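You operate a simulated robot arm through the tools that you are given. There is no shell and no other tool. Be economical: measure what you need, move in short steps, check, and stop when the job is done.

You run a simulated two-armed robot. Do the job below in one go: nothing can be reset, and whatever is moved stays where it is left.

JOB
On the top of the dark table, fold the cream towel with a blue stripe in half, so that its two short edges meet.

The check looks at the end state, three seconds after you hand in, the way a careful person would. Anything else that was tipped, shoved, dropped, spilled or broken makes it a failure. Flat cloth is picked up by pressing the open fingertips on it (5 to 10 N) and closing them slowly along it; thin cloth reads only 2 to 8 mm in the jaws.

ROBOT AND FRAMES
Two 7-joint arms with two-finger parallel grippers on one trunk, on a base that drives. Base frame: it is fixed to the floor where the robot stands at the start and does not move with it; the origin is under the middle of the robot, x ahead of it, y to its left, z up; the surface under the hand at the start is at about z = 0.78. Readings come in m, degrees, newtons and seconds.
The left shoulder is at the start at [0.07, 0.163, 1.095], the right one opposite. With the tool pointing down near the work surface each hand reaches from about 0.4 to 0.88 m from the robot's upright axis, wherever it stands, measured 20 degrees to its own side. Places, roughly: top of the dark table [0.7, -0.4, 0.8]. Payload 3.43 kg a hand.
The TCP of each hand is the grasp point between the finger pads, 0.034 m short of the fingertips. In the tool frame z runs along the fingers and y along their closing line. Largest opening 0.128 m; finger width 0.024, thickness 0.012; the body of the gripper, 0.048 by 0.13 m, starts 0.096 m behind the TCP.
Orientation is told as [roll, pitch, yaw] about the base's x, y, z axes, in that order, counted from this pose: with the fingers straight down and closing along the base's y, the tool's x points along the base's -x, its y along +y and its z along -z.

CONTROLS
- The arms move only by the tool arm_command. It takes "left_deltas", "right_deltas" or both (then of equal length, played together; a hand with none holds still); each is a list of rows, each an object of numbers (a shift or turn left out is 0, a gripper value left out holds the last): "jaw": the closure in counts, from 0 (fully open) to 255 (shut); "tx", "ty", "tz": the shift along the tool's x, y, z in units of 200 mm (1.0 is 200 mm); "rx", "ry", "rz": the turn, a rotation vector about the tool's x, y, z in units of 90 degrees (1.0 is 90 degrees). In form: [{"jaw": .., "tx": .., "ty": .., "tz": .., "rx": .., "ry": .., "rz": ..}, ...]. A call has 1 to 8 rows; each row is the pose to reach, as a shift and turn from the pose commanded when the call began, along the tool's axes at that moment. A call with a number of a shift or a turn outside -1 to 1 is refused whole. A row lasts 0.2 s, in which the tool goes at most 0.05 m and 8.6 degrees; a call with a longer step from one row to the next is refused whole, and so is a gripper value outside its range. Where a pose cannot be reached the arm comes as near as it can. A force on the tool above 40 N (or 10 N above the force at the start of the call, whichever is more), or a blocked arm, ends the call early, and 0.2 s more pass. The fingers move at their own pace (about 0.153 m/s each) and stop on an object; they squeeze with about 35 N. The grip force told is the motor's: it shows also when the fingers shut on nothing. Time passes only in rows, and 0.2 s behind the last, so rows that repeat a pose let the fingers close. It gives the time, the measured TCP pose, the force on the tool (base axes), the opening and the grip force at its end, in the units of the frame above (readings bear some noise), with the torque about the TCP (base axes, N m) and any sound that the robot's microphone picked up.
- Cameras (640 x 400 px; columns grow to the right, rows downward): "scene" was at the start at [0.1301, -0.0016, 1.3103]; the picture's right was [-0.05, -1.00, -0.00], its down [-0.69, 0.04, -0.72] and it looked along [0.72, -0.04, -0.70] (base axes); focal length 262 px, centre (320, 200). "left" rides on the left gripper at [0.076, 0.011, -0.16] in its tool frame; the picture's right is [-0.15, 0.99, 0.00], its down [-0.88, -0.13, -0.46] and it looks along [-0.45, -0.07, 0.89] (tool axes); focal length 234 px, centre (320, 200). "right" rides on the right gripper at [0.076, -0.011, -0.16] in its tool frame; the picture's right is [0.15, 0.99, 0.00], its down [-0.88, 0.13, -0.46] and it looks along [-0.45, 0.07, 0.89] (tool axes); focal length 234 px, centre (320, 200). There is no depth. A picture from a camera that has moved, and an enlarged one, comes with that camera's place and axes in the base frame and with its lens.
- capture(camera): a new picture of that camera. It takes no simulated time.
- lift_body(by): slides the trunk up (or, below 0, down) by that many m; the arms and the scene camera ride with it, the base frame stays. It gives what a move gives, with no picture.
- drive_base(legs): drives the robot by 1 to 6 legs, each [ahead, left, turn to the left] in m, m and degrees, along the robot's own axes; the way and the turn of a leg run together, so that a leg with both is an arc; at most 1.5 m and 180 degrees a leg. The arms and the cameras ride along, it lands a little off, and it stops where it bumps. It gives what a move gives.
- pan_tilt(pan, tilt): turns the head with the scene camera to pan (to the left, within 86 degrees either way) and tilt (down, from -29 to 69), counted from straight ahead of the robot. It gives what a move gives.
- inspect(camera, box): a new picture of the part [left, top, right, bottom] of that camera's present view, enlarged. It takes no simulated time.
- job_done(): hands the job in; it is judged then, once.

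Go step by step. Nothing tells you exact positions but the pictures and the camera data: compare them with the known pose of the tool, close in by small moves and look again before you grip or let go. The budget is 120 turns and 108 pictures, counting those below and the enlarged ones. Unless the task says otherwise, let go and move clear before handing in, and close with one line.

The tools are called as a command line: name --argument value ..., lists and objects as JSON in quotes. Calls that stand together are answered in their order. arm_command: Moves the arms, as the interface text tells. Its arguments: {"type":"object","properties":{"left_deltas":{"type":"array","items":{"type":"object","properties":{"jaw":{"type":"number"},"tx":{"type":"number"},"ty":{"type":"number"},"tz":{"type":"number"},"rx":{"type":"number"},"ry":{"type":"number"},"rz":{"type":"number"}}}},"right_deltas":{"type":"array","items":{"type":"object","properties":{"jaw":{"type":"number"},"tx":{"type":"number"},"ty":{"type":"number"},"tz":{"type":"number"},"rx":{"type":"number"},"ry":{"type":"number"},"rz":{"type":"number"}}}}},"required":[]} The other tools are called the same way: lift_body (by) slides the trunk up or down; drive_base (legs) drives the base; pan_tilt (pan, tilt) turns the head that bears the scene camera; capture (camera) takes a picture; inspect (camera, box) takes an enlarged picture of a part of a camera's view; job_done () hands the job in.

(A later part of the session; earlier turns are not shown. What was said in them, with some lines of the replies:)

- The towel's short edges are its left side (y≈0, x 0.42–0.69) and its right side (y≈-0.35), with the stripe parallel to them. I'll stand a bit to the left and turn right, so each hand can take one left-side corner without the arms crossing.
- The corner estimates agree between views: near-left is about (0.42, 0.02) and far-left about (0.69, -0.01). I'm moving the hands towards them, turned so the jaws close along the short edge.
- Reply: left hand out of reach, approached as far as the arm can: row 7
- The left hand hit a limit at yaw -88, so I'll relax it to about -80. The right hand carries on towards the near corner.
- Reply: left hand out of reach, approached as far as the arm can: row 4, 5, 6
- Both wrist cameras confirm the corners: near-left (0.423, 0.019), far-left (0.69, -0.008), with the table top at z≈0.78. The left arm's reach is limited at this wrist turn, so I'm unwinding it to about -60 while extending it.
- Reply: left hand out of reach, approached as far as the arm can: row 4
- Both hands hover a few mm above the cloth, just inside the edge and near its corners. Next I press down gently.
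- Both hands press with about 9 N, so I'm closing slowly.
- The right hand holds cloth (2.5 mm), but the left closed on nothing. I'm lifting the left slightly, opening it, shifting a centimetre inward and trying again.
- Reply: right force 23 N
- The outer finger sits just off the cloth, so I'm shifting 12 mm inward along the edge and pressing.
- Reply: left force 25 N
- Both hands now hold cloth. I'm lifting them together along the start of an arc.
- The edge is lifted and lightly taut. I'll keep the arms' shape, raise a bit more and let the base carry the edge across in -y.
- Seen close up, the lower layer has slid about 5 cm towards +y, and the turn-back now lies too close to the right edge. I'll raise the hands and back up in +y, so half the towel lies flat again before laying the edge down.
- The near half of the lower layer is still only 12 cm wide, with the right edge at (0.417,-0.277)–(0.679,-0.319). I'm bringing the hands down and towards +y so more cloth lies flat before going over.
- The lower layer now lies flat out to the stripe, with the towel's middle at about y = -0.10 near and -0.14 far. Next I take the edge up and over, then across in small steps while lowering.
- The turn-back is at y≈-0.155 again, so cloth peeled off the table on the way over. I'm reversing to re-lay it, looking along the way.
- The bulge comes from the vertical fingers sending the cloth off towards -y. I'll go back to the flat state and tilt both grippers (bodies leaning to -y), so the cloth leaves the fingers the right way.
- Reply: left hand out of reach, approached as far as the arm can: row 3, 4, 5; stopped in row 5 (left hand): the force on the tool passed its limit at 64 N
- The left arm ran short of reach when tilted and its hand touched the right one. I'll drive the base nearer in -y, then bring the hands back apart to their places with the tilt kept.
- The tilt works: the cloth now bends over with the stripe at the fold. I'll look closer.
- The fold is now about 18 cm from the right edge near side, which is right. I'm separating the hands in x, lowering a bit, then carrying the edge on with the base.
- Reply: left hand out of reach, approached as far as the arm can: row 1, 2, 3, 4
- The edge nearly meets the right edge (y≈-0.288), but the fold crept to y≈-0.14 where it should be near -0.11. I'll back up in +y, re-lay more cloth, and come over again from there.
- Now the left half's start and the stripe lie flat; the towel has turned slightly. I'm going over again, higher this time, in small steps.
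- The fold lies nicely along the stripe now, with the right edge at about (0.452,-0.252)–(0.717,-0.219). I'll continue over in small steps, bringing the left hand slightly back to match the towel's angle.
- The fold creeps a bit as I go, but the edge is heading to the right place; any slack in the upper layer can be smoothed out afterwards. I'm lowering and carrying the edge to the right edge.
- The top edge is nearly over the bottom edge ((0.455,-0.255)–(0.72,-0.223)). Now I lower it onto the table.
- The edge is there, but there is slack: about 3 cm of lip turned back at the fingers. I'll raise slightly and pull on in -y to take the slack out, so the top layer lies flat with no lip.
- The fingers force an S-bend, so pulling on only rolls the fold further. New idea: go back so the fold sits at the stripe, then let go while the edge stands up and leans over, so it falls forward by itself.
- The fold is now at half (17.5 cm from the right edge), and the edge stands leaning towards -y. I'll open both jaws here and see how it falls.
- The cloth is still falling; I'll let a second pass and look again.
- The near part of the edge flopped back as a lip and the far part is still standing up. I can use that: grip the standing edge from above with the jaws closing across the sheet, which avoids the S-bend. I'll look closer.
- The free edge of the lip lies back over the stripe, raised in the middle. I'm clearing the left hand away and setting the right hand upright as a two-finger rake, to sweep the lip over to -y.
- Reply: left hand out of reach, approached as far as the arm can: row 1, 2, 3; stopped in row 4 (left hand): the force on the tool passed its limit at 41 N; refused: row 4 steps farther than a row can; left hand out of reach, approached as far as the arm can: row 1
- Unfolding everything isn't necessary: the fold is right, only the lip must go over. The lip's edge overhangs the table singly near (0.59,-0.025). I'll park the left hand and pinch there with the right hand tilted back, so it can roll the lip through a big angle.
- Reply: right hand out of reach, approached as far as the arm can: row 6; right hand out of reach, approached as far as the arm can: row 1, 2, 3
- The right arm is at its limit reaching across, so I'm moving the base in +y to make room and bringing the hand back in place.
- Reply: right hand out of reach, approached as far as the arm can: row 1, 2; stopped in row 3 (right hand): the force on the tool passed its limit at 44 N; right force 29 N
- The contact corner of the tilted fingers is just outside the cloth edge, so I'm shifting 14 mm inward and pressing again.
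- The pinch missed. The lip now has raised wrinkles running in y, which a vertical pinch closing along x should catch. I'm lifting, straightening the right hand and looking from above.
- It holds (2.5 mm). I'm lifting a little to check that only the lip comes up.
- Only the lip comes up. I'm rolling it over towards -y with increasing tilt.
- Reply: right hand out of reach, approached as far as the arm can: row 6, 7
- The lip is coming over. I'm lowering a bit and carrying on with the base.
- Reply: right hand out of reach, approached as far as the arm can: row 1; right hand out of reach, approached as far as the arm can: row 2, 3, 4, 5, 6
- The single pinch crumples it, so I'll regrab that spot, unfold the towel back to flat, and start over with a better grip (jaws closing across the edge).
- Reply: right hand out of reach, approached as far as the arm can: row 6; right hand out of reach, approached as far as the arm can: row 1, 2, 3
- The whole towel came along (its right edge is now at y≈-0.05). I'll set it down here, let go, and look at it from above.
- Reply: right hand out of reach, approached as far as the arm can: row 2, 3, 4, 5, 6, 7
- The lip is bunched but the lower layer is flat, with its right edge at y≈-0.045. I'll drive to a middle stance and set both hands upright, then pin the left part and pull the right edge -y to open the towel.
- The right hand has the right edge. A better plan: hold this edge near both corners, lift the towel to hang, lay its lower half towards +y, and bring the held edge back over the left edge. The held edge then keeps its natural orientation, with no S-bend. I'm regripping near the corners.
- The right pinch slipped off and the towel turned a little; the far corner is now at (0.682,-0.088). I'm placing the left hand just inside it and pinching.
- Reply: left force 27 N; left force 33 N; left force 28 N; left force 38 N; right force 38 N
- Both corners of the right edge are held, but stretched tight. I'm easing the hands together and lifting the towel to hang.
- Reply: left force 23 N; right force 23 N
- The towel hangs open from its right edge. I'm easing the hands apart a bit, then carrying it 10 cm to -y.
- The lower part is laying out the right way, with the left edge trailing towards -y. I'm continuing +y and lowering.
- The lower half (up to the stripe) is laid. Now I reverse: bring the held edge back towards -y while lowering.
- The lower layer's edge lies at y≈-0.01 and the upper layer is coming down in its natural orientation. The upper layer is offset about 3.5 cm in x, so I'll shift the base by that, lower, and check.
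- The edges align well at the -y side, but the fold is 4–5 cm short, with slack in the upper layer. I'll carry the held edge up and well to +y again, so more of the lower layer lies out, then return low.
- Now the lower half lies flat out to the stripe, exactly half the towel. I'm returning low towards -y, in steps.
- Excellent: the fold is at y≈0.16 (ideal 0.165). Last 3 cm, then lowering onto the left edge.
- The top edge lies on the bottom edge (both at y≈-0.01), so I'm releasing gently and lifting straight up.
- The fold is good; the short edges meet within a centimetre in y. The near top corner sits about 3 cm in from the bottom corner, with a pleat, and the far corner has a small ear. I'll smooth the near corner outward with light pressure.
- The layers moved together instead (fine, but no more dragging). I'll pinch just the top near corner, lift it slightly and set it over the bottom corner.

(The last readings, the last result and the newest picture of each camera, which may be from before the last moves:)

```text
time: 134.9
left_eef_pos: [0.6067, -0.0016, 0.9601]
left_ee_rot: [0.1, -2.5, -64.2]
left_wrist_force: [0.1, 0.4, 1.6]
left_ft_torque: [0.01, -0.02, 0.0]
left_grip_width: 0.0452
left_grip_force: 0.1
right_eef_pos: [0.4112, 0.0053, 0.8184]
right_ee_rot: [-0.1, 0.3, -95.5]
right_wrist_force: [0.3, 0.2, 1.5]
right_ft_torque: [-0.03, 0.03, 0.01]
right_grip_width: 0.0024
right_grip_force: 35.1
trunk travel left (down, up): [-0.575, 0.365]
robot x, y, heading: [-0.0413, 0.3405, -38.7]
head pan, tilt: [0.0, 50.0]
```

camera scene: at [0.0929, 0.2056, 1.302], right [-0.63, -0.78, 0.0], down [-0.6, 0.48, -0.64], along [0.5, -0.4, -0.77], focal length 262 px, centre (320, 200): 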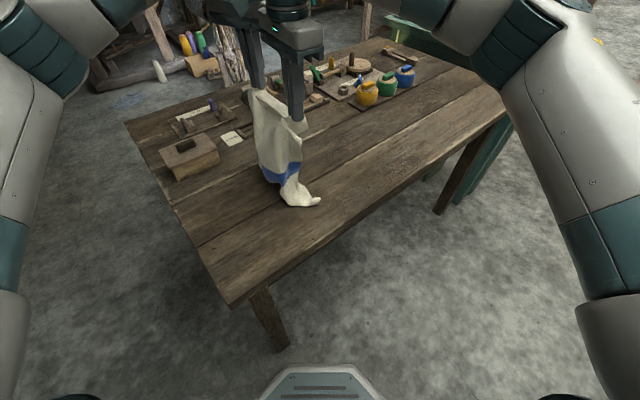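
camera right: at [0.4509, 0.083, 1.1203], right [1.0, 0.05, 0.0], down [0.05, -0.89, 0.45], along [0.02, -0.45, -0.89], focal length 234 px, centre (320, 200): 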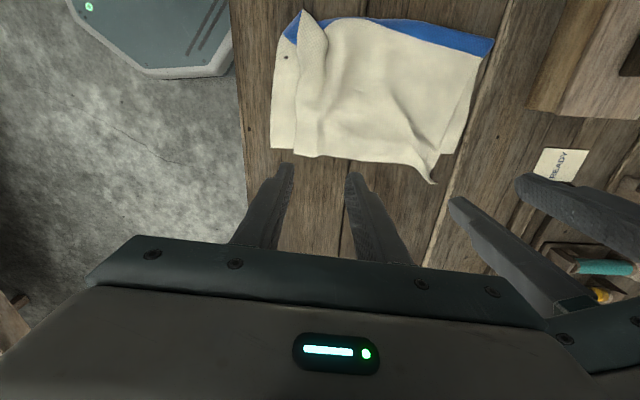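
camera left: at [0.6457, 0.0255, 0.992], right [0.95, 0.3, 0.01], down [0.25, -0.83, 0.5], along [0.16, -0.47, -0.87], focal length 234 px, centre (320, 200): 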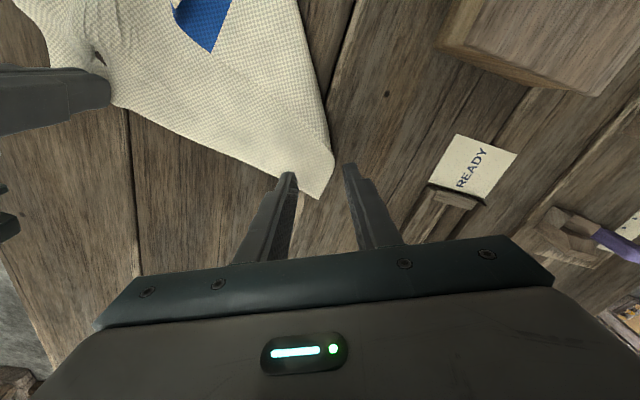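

arm_command --right_deltas '[{"tz": -0.05}, {"tz": -0.1}, {"tz": -0.1, "ty": -0.06, "tx": 0.01}, {"tz": -0.1, "ty": -0.12, "tx": 0.02}, {"tz": -0.1, "ty": -0.165, "tx": 0.025}, {"tz": -0.04, "ty": -0.165, "tx": 0.025}, {"tz": -0.005, "ty": -0.165, "tx": 0.025}]'

arm_command --right_deltas '[{"jaw": 235}, {"jaw": 215}, {"jaw": 190}, {"jaw": 165}, {"tz": -0.1}, {"tz": -0.3}, {"tz": -0.5}, {"tz": -0.6}]'

capture --camera "right"

```text
time: 136.5
left_eef_pos: [0.6056, -0.0012, 0.9612]
left_ee_rot: [-0.1, -2.6, -64.2]
left_wrist_force: [-0.5, 0.4, 0.0]
left_ft_torque: [0.01, -0.02, -0.02]
left_grip_width: 0.0455
left_grip_force: 0.0
right_eef_pos: [0.3784, 0.0141, 0.8186]
right_ee_rot: [-0.1, 0.3, -95.4]
right_wrist_force: [0.0, 0.2, 1.4]
right_ft_torque: [-0.02, 0.01, 0.01]
right_grip_width: 0.0024
right_grip_force: 34.8
trunk travel left (down, up): [-0.575, 0.365]
robot x, y, heading: [-0.0413, 0.3418, -38.9]
head pan, tilt: [0.0, 50.0]
```

```text
time: 138.3
left_eef_pos: [0.6061, -0.0016, 0.961]
left_ee_rot: [0.0, -2.7, -64.1]
left_wrist_force: [0.8, -0.3, -0.4]
left_ft_torque: [0.03, 0.0, 0.01]
left_grip_width: 0.0454
left_grip_force: 0.1
right_eef_pos: [0.3813, 0.0151, 0.9395]
right_ee_rot: [-0.1, 0.2, -95.4]
right_wrist_force: [-0.8, 0.4, -0.4]
right_ft_torque: [0.0, 0.0, 0.03]
right_grip_width: 0.0449
right_grip_force: 0.1
trunk travel left (down, up): [-0.575, 0.365]
robot x, y, heading: [-0.0399, 0.3439, -38.8]
head pan, tilt: [0.0, 50.0]
```

```text
8 pictures are left
camera right: at [0.3781, 0.0926, 1.0989], right [1.0, 0.05, 0.0], down [0.05, -0.89, 0.45], along [0.02, -0.45, -0.89], focal length 234 px, centre (320, 200)
```

right: 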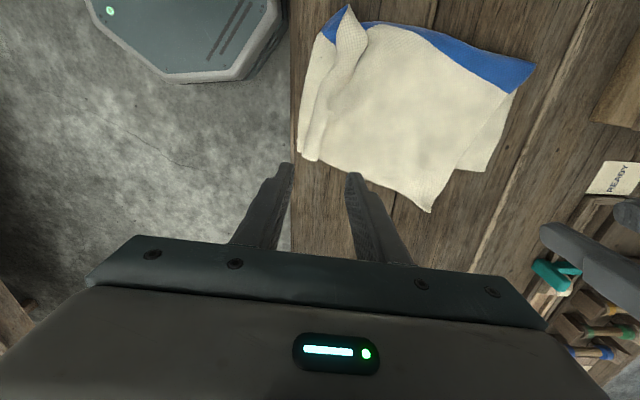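

The near corner is close now, but the top far corner slid out to about (0.56,-0.08); it belongs at (0.624,-0.011). I'll pinch that corner with the left hand and place it.

arm_command --left_deltas '[{"tx": -0.02, "ty": -0.19, "tz": 0.1, "jaw": 175}, {"tx": -0.05, "ty": -0.38, "tz": 0.25}, {"tx": -0.05, "ty": -0.38, "tz": 0.45}, {"tx": -0.05, "ty": -0.38, "tz": 0.62}]'

capture --camera "left"

```text
time: 139.3
left_eef_pos: [0.5453, -0.0454, 0.8378]
left_ee_rot: [0.1, -2.6, -64.2]
left_wrist_force: [0.3, 0.5, 0.1]
left_ft_torque: [0.02, 0.0, 0.01]
left_grip_width: 0.0402
left_grip_force: 0.0
right_eef_pos: [0.3809, 0.0145, 0.9391]
right_ee_rot: [-0.2, 0.3, -95.4]
right_wrist_force: [0.5, -0.1, 0.1]
right_ft_torque: [0.02, -0.02, -0.01]
right_grip_width: 0.0449
right_grip_force: 0.0
trunk travel left (down, up): [-0.575, 0.365]
robot x, y, heading: [-0.0422, 0.3439, -38.8]
head pan, tilt: [0.0, 50.0]
```

```text
7 pictures are left
camera left: at [0.5194, 0.0339, 0.9927], right [0.95, 0.3, 0.01], down [0.26, -0.83, 0.5], along [0.15, -0.47, -0.87], focal length 234 px, centre (320, 200)
```

left: 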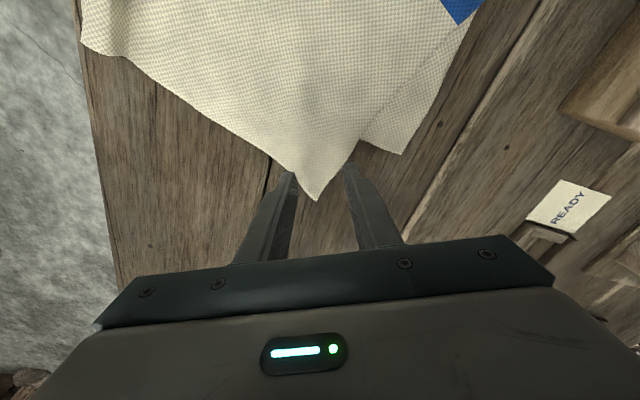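

arm_command --left_deltas '[{"tx": 0.06, "ty": -0.088, "tz": 0.04}, {"tx": 0.06, "ty": -0.088, "tz": 0.105}, {"tx": 0.06, "ty": -0.088, "tz": 0.118, "jaw": 187}, {"tx": 0.06, "ty": -0.088, "tz": 0.118, "jaw": 200}, {"tx": 0.06, "ty": -0.088, "tz": 0.118, "jaw": 213}, {"tx": 0.06, "ty": -0.088, "tz": 0.118, "jaw": 226}, {"tx": 0.06, "ty": -0.088, "tz": 0.118, "jaw": 240}, {"tx": 0.06, "ty": -0.088, "tz": 0.118, "jaw": 255}]'

```text
time: 141.1
left_eef_pos: [0.5208, -0.0442, 0.8159]
left_ee_rot: [0.0, -3.0, -64.2]
left_wrist_force: [1.1, -3.6, 27.8]
left_ft_torque: [0.11, 0.09, -0.02]
left_grip_width: 0.0026
left_grip_force: 34.8
right_eef_pos: [0.3788, 0.0152, 0.9387]
right_ee_rot: [0.0, 0.1, -95.5]
right_wrist_force: [-0.7, 0.1, 0.9]
right_ft_torque: [0.01, 0.02, -0.02]
right_grip_width: 0.0451
right_grip_force: 0.0
trunk travel left (down, up): [-0.575, 0.365]
robot x, y, heading: [-0.037, 0.3371, -38.8]
head pan, tilt: [0.0, 50.0]
```

It's held. I'll pin the near corner with the right hand, then carry the far corner onto its mate.

arm_command --right_deltas '[{"ty": -0.06, "tx": -0.02, "tz": 0.2, "jaw": 255}, {"ty": -0.06, "tx": -0.02, "tz": 0.42}, {"ty": -0.06, "tx": -0.02, "tz": 0.57}, {"ty": -0.06, "tx": -0.02, "tz": 0.612}]'

arm_command --left_deltas '[{"tz": -0.08}, {"tz": -0.15, "tx": 0.03, "ty": 0.08}, {"tz": -0.15, "tx": 0.08, "ty": 0.18}, {"tz": -0.15, "tx": 0.13, "ty": 0.29}, {"tz": -0.15, "tx": 0.18, "ty": 0.4}, {"tz": -0.13, "tx": 0.196, "ty": 0.433}, {"tz": -0.06, "tx": 0.196, "ty": 0.433}, {"tz": -0.01, "tx": 0.196, "ty": 0.433}]'

capture --camera "left"

```text
time: 142.1
left_eef_pos: [0.5233, -0.0451, 0.8157]
left_ee_rot: [0.1, -2.9, -64.2]
left_wrist_force: [2.5, -5.1, 31.0]
left_ft_torque: [0.05, 0.08, -0.03]
left_grip_width: 0.0027
left_grip_force: 34.7
right_eef_pos: [0.3653, 0.0112, 0.819]
right_ee_rot: [0.0, 0.2, -95.5]
right_wrist_force: [-0.1, 0.3, -0.1]
right_ft_torque: [0.01, 0.02, 0.03]
right_grip_width: 0.0
right_grip_force: 32.7
trunk travel left (down, up): [-0.575, 0.365]
robot x, y, heading: [-0.0366, 0.3408, -38.6]
head pan, tilt: [0.0, 50.0]
```

```text
time: 143.9
left_eef_pos: [0.5837, 0.0271, 0.8182]
left_ee_rot: [0.1, -3.1, -64.1]
left_wrist_force: [4.0, 0.5, 20.3]
left_ft_torque: [0.1, 0.08, -0.07]
left_grip_width: 0.0024
left_grip_force: 34.7
right_eef_pos: [0.3662, 0.0126, 0.8198]
right_ee_rot: [0.1, 0.3, -95.3]
right_wrist_force: [0.2, 0.6, 0.4]
right_ft_torque: [-0.02, -0.03, 0.0]
right_grip_width: 0.0001
right_grip_force: 33.1
trunk travel left (down, up): [-0.575, 0.365]
robot x, y, heading: [-0.037, 0.3414, -38.8]
head pan, tilt: [0.0, 50.0]
```

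```text
6 pictures are left
camera left: at [0.5566, 0.1081, 0.9725], right [0.95, 0.3, 0.01], down [0.26, -0.83, 0.5], along [0.16, -0.48, -0.87], focal length 234 px, centre (320, 200)
```

left: 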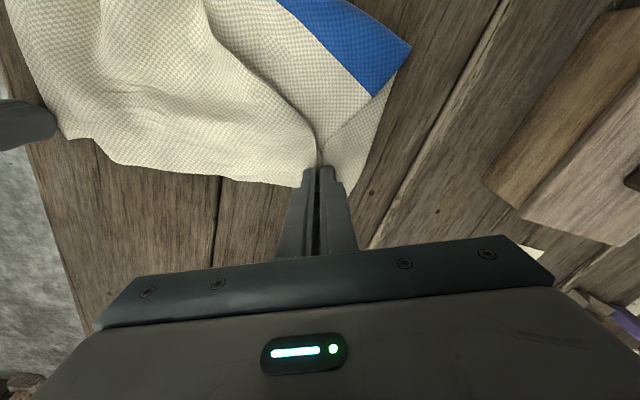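

The far corner is over its mate; releasing and lifting both hands clear.

arm_command --left_deltas '[{"jaw": 235, "tz": -0.01}, {"jaw": 215, "tz": -0.012}, {"jaw": 190, "tz": -0.012}, {"jaw": 160, "tz": -0.012}, {"tz": -0.15}, {"tz": -0.35}, {"tz": -0.55}, {"tz": -0.75}]' --right_deltas '[{}, {}, {}, {}, {"tz": -0.15}, {"tz": -0.35}, {"tz": -0.55}, {"tz": -0.75}]'

inspect --camera "scene" --box '[200, 100, 360, 240]'

```text
time: 145.7
left_eef_pos: [0.582, 0.0328, 0.9651]
left_ee_rot: [0.1, -2.6, -64.1]
left_wrist_force: [-0.5, 0.2, 0.6]
left_ft_torque: [-0.04, -0.02, -0.01]
left_grip_width: 0.0477
left_grip_force: 0.1
right_eef_pos: [0.3672, 0.0115, 0.968]
right_ee_rot: [-0.1, 0.1, -95.4]
right_wrist_force: [-0.4, 0.6, 0.9]
right_ft_torque: [0.01, -0.04, 0.0]
right_grip_width: 0.0
right_grip_force: 33.0
trunk travel left (down, up): [-0.575, 0.365]
robot x, y, heading: [-0.0408, 0.3422, -39.0]
head pan, tilt: [0.0, 50.0]
```

```text
2.86 times, centred on (280, 170) of scene
camera zoom: at [0.0563, 0.2654, 1.3021], right [-0.63, -0.78, 0.0], down [-0.6, 0.48, -0.64], along [0.5, -0.4, -0.77], focal length 747 px, centre (434, 286)
```

zoom: 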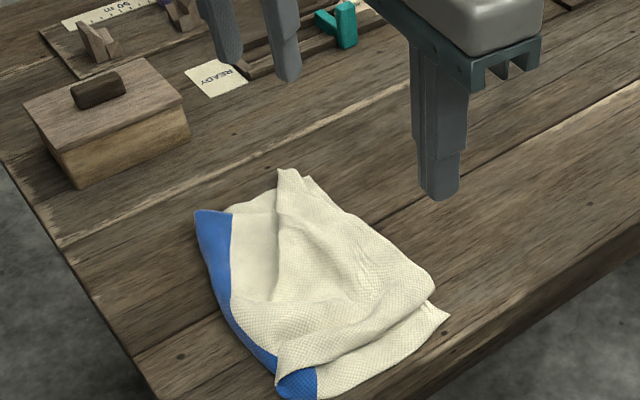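

The fold is good; the top corners are within about 3.5 cm of the bottom ones, because the top layer is slightly gathered. One careful two-handed stretch should improve it: pinch both top corners lightly and set them onto the bottom corners.

arm_command --left_deltas '[{"tz": 0.2, "jaw": 175}, {"tz": 0.4}, {"tz": 0.6}, {"tz": 0.72}, {"tz": 0.75}]' --right_deltas '[{"ty": 0.16, "tz": 0.1, "jaw": 172}, {"ty": 0.32, "tx": 0.007, "tz": 0.3}, {"ty": 0.32, "tx": 0.007, "tz": 0.5}, {"ty": 0.32, "tx": 0.007, "tz": 0.7}, {"ty": 0.32, "tx": 0.007, "tz": 0.757}]'

capture --camera "right"

```text
refused: row 2 steps farther than a row can; nothing moved
```

```text
4 pictures are left
camera right: at [0.3641, 0.089, 1.1269], right [1.0, 0.05, 0.0], down [0.05, -0.89, 0.45], along [0.02, -0.45, -0.89], focal length 234 px, centre (320, 200)
```

right: 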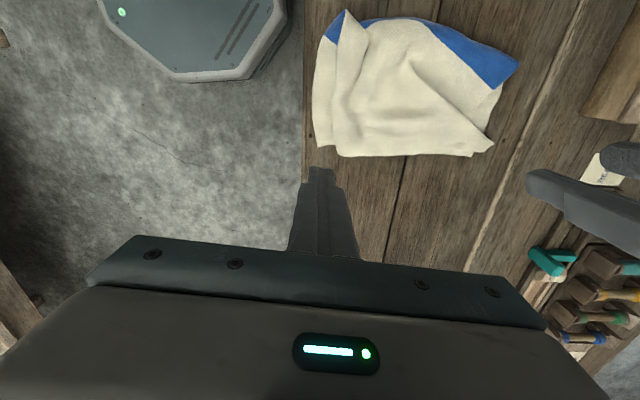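

The top layer is shifted about 3–4 cm in +x as a whole. I'm redoing the moves in valid steps: pinch both top corners.

arm_command --left_deltas '[{"tz": 0.15, "jaw": 175}, {"tz": 0.3}, {"tz": 0.45}, {"tz": 0.6}, {"tz": 0.72}, {"tz": 0.752}]' --right_deltas '[{"ty": 0.18, "tz": 0.05, "jaw": 172}, {"ty": 0.357, "tz": 0.15}, {"ty": 0.357, "tz": 0.33}, {"ty": 0.357, "tz": 0.53}, {"ty": 0.357, "tz": 0.7}, {"ty": 0.357, "tz": 0.755}]'

arm_command --left_deltas '[{"jaw": 186}, {"jaw": 197}, {"jaw": 208}, {"jaw": 220}, {"jaw": 232}, {"jaw": 244}, {"jaw": 255}, {"jaw": 255}]' --right_deltas '[{"jaw": 184}, {"jaw": 196}, {"jaw": 208}, {"jaw": 220}, {"jaw": 232}, {"jaw": 244}, {"jaw": 255}, {"jaw": 255}]'

```text
time: 147.1
left_eef_pos: [0.5836, 0.0274, 0.8172]
left_ee_rot: [0.1, -3.1, -64.2]
left_wrist_force: [2.4, 0.9, 26.4]
left_ft_torque: [-0.05, 0.69, 0.04]
left_grip_width: 0.0387
left_grip_force: 0.1
right_eef_pos: [0.4368, 0.0063, 0.8174]
right_ee_rot: [0.0, 0.2, -95.3]
right_wrist_force: [-0.8, 0.6, 2.5]
right_ft_torque: [-0.01, 0.06, 0.02]
right_grip_width: 0.0416
right_grip_force: 0.0
trunk travel left (down, up): [-0.575, 0.365]
robot x, y, heading: [-0.0392, 0.3435, -38.9]
head pan, tilt: [0.0, 50.0]
```

```text
time: 148.9
left_eef_pos: [0.5838, 0.0284, 0.8178]
left_ee_rot: [0.1, -2.9, -64.2]
left_wrist_force: [-0.8, -2.6, 38.3]
left_ft_torque: [0.04, 0.53, 0.2]
left_grip_width: 0.0051
left_grip_force: 35.8
right_eef_pos: [0.4355, 0.0066, 0.8165]
right_ee_rot: [0.2, 0.2, -95.3]
right_wrist_force: [-1.0, -0.1, 0.4]
right_ft_torque: [-0.03, -0.01, 0.0]
right_grip_width: 0.0
right_grip_force: 33.3
trunk travel left (down, up): [-0.575, 0.365]
robot x, y, heading: [-0.0367, 0.3437, -38.9]
head pan, tilt: [0.0, 50.0]
```

The left hand pinched both layers (5 mm), which is useful as an anchor. The right one missed, so I'll retry it slightly further in and firmer.

arm_command --right_deltas '[{"tz": -0.08, "jaw": 165}, {"tz": -0.08, "ty": 0.03, "tx": 0.03, "jaw": 165}, {"tz": -0.03, "ty": 0.03, "tx": 0.03}, {"tz": 0.004, "ty": 0.03, "tx": 0.03}, {"tz": 0.008, "ty": 0.03, "tx": 0.03}]'

arm_command --right_deltas '[{"jaw": 178}, {"jaw": 191}, {"jaw": 204}, {"jaw": 217}, {"jaw": 230}, {"jaw": 243}, {"jaw": 255}, {"jaw": 255}]'

```text
time: 150.1
left_eef_pos: [0.5832, 0.0279, 0.8178]
left_ee_rot: [0.2, -3.0, -64.3]
left_wrist_force: [1.4, -4.6, 35.3]
left_ft_torque: [0.0, 0.43, 0.2]
left_grip_width: 0.0048
left_grip_force: 34.5
right_eef_pos: [0.4416, 0.0117, 0.8163]
right_ee_rot: [0.2, 0.2, -95.4]
right_wrist_force: [-0.3, -1.3, 11.5]
right_ft_torque: [-0.07, 0.31, 0.01]
right_grip_width: 0.0455
right_grip_force: 0.0
trunk travel left (down, up): [-0.575, 0.365]
robot x, y, heading: [-0.0406, 0.3406, -38.8]
head pan, tilt: [0.0, 50.0]
```

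```text
time: 151.9
left_eef_pos: [0.5836, 0.0286, 0.8165]
left_ee_rot: [0.3, -3.0, -64.1]
left_wrist_force: [3.8, -5.1, 32.6]
left_ft_torque: [-0.05, 0.29, 0.14]
left_grip_width: 0.0047
left_grip_force: 34.9
right_eef_pos: [0.4413, 0.0119, 0.8167]
right_ee_rot: [0.1, 0.2, -95.3]
right_wrist_force: [-4.4, 0.5, 20.7]
right_ft_torque: [-0.1, 0.31, -0.04]
right_grip_width: 0.0003
right_grip_force: 32.9
trunk travel left (down, up): [-0.575, 0.365]
robot x, y, heading: [-0.0413, 0.3414, -38.9]
head pan, tilt: [0.0, 50.0]
```

I can still smooth: with the left hand anchoring both layers, I'll stroke the right fingers outward (-x) to draw out the wrinkles, then release both.

arm_command --right_deltas '[{"tz": -0.006}, {"tz": -0.006, "ty": -0.03}, {"tz": -0.006, "ty": -0.06}, {"tz": -0.006, "ty": -0.09}, {"tz": -0.006, "ty": -0.12}, {"tz": -0.006, "ty": -0.15}, {"tz": -0.1, "ty": -0.15}, {"tz": -0.3, "ty": -0.15}]'

arm_command --left_deltas '[{"jaw": 240, "tz": -0.005}, {"jaw": 220, "tz": -0.008}, {"jaw": 195, "tz": -0.01}, {"jaw": 165, "tz": -0.01}, {"tz": -0.15}, {"tz": -0.35}, {"tz": -0.55}, {"tz": -0.75}]' --right_deltas '[{}, {}, {}, {}, {"tz": -0.1}, {"tz": -0.2}, {"tz": -0.3}, {"tz": -0.45}]'

capture --camera "right"

```text
time: 153.7
left_eef_pos: [0.5834, 0.0279, 0.8172]
left_ee_rot: [0.1, -2.9, -64.2]
left_wrist_force: [-2.5, -0.2, 39.5]
left_ft_torque: [0.21, 0.61, 0.07]
left_grip_width: 0.0044
left_grip_force: 35.3
right_eef_pos: [0.4118, 0.0152, 0.8745]
right_ee_rot: [0.0, 0.1, -95.4]
right_wrist_force: [-0.2, -0.7, -0.8]
right_ft_torque: [0.03, 0.02, 0.0]
right_grip_width: 0.0
right_grip_force: 32.9
trunk travel left (down, up): [-0.575, 0.365]
robot x, y, heading: [-0.0418, 0.3387, -38.9]
head pan, tilt: [0.0, 50.0]
```

```text
time: 155.5
left_eef_pos: [0.5799, 0.0362, 0.9638]
left_ee_rot: [0.0, -2.6, -64.2]
left_wrist_force: [0.0, 0.0, -0.2]
left_ft_torque: [-0.04, -0.05, 0.0]
left_grip_width: 0.0452
left_grip_force: 0.0
right_eef_pos: [0.4145, 0.0115, 0.9644]
right_ee_rot: [-0.1, 0.3, -95.2]
right_wrist_force: [-0.7, -0.4, -0.2]
right_ft_torque: [0.0, -0.02, -0.01]
right_grip_width: 0.0001
right_grip_force: 33.0
trunk travel left (down, up): [-0.575, 0.365]
robot x, y, heading: [-0.0345, 0.3414, -38.8]
head pan, tilt: [0.0, 50.0]
```

```text
3 pictures are left
camera right: at [0.411, 0.09, 1.1254], right [1.0, 0.05, 0.0], down [0.05, -0.89, 0.45], along [0.02, -0.45, -0.89], focal length 234 px, centre (320, 200)
```

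right: 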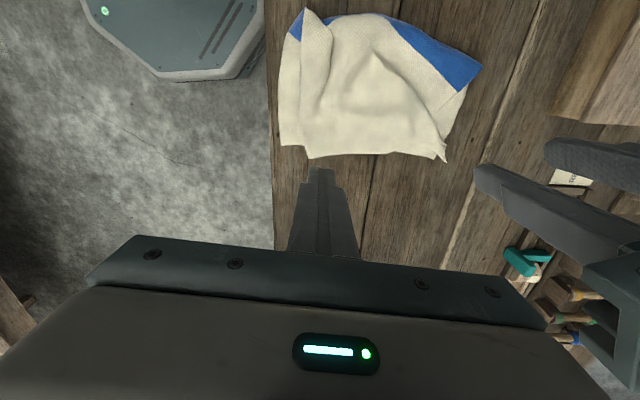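

The towel is folded in half: the fold runs beside the stripe and the two short edges lie together within about a centimetre. The near top corner sits about 4 cm in from the bottom one, from a small pleat. Both hands are open or clear above the towel, and nothing else appears moved, so I'm handing in.

job_done

```text
The job is handed in.
```

The towel is folded in half on the dark table, with its two short edges meeting to within about 1 cm. The top layer has a small pleat on the near side that leaves its near corner about 4 cm in from the bottom corner. The whole towel also ended up further left on the table than where it started.
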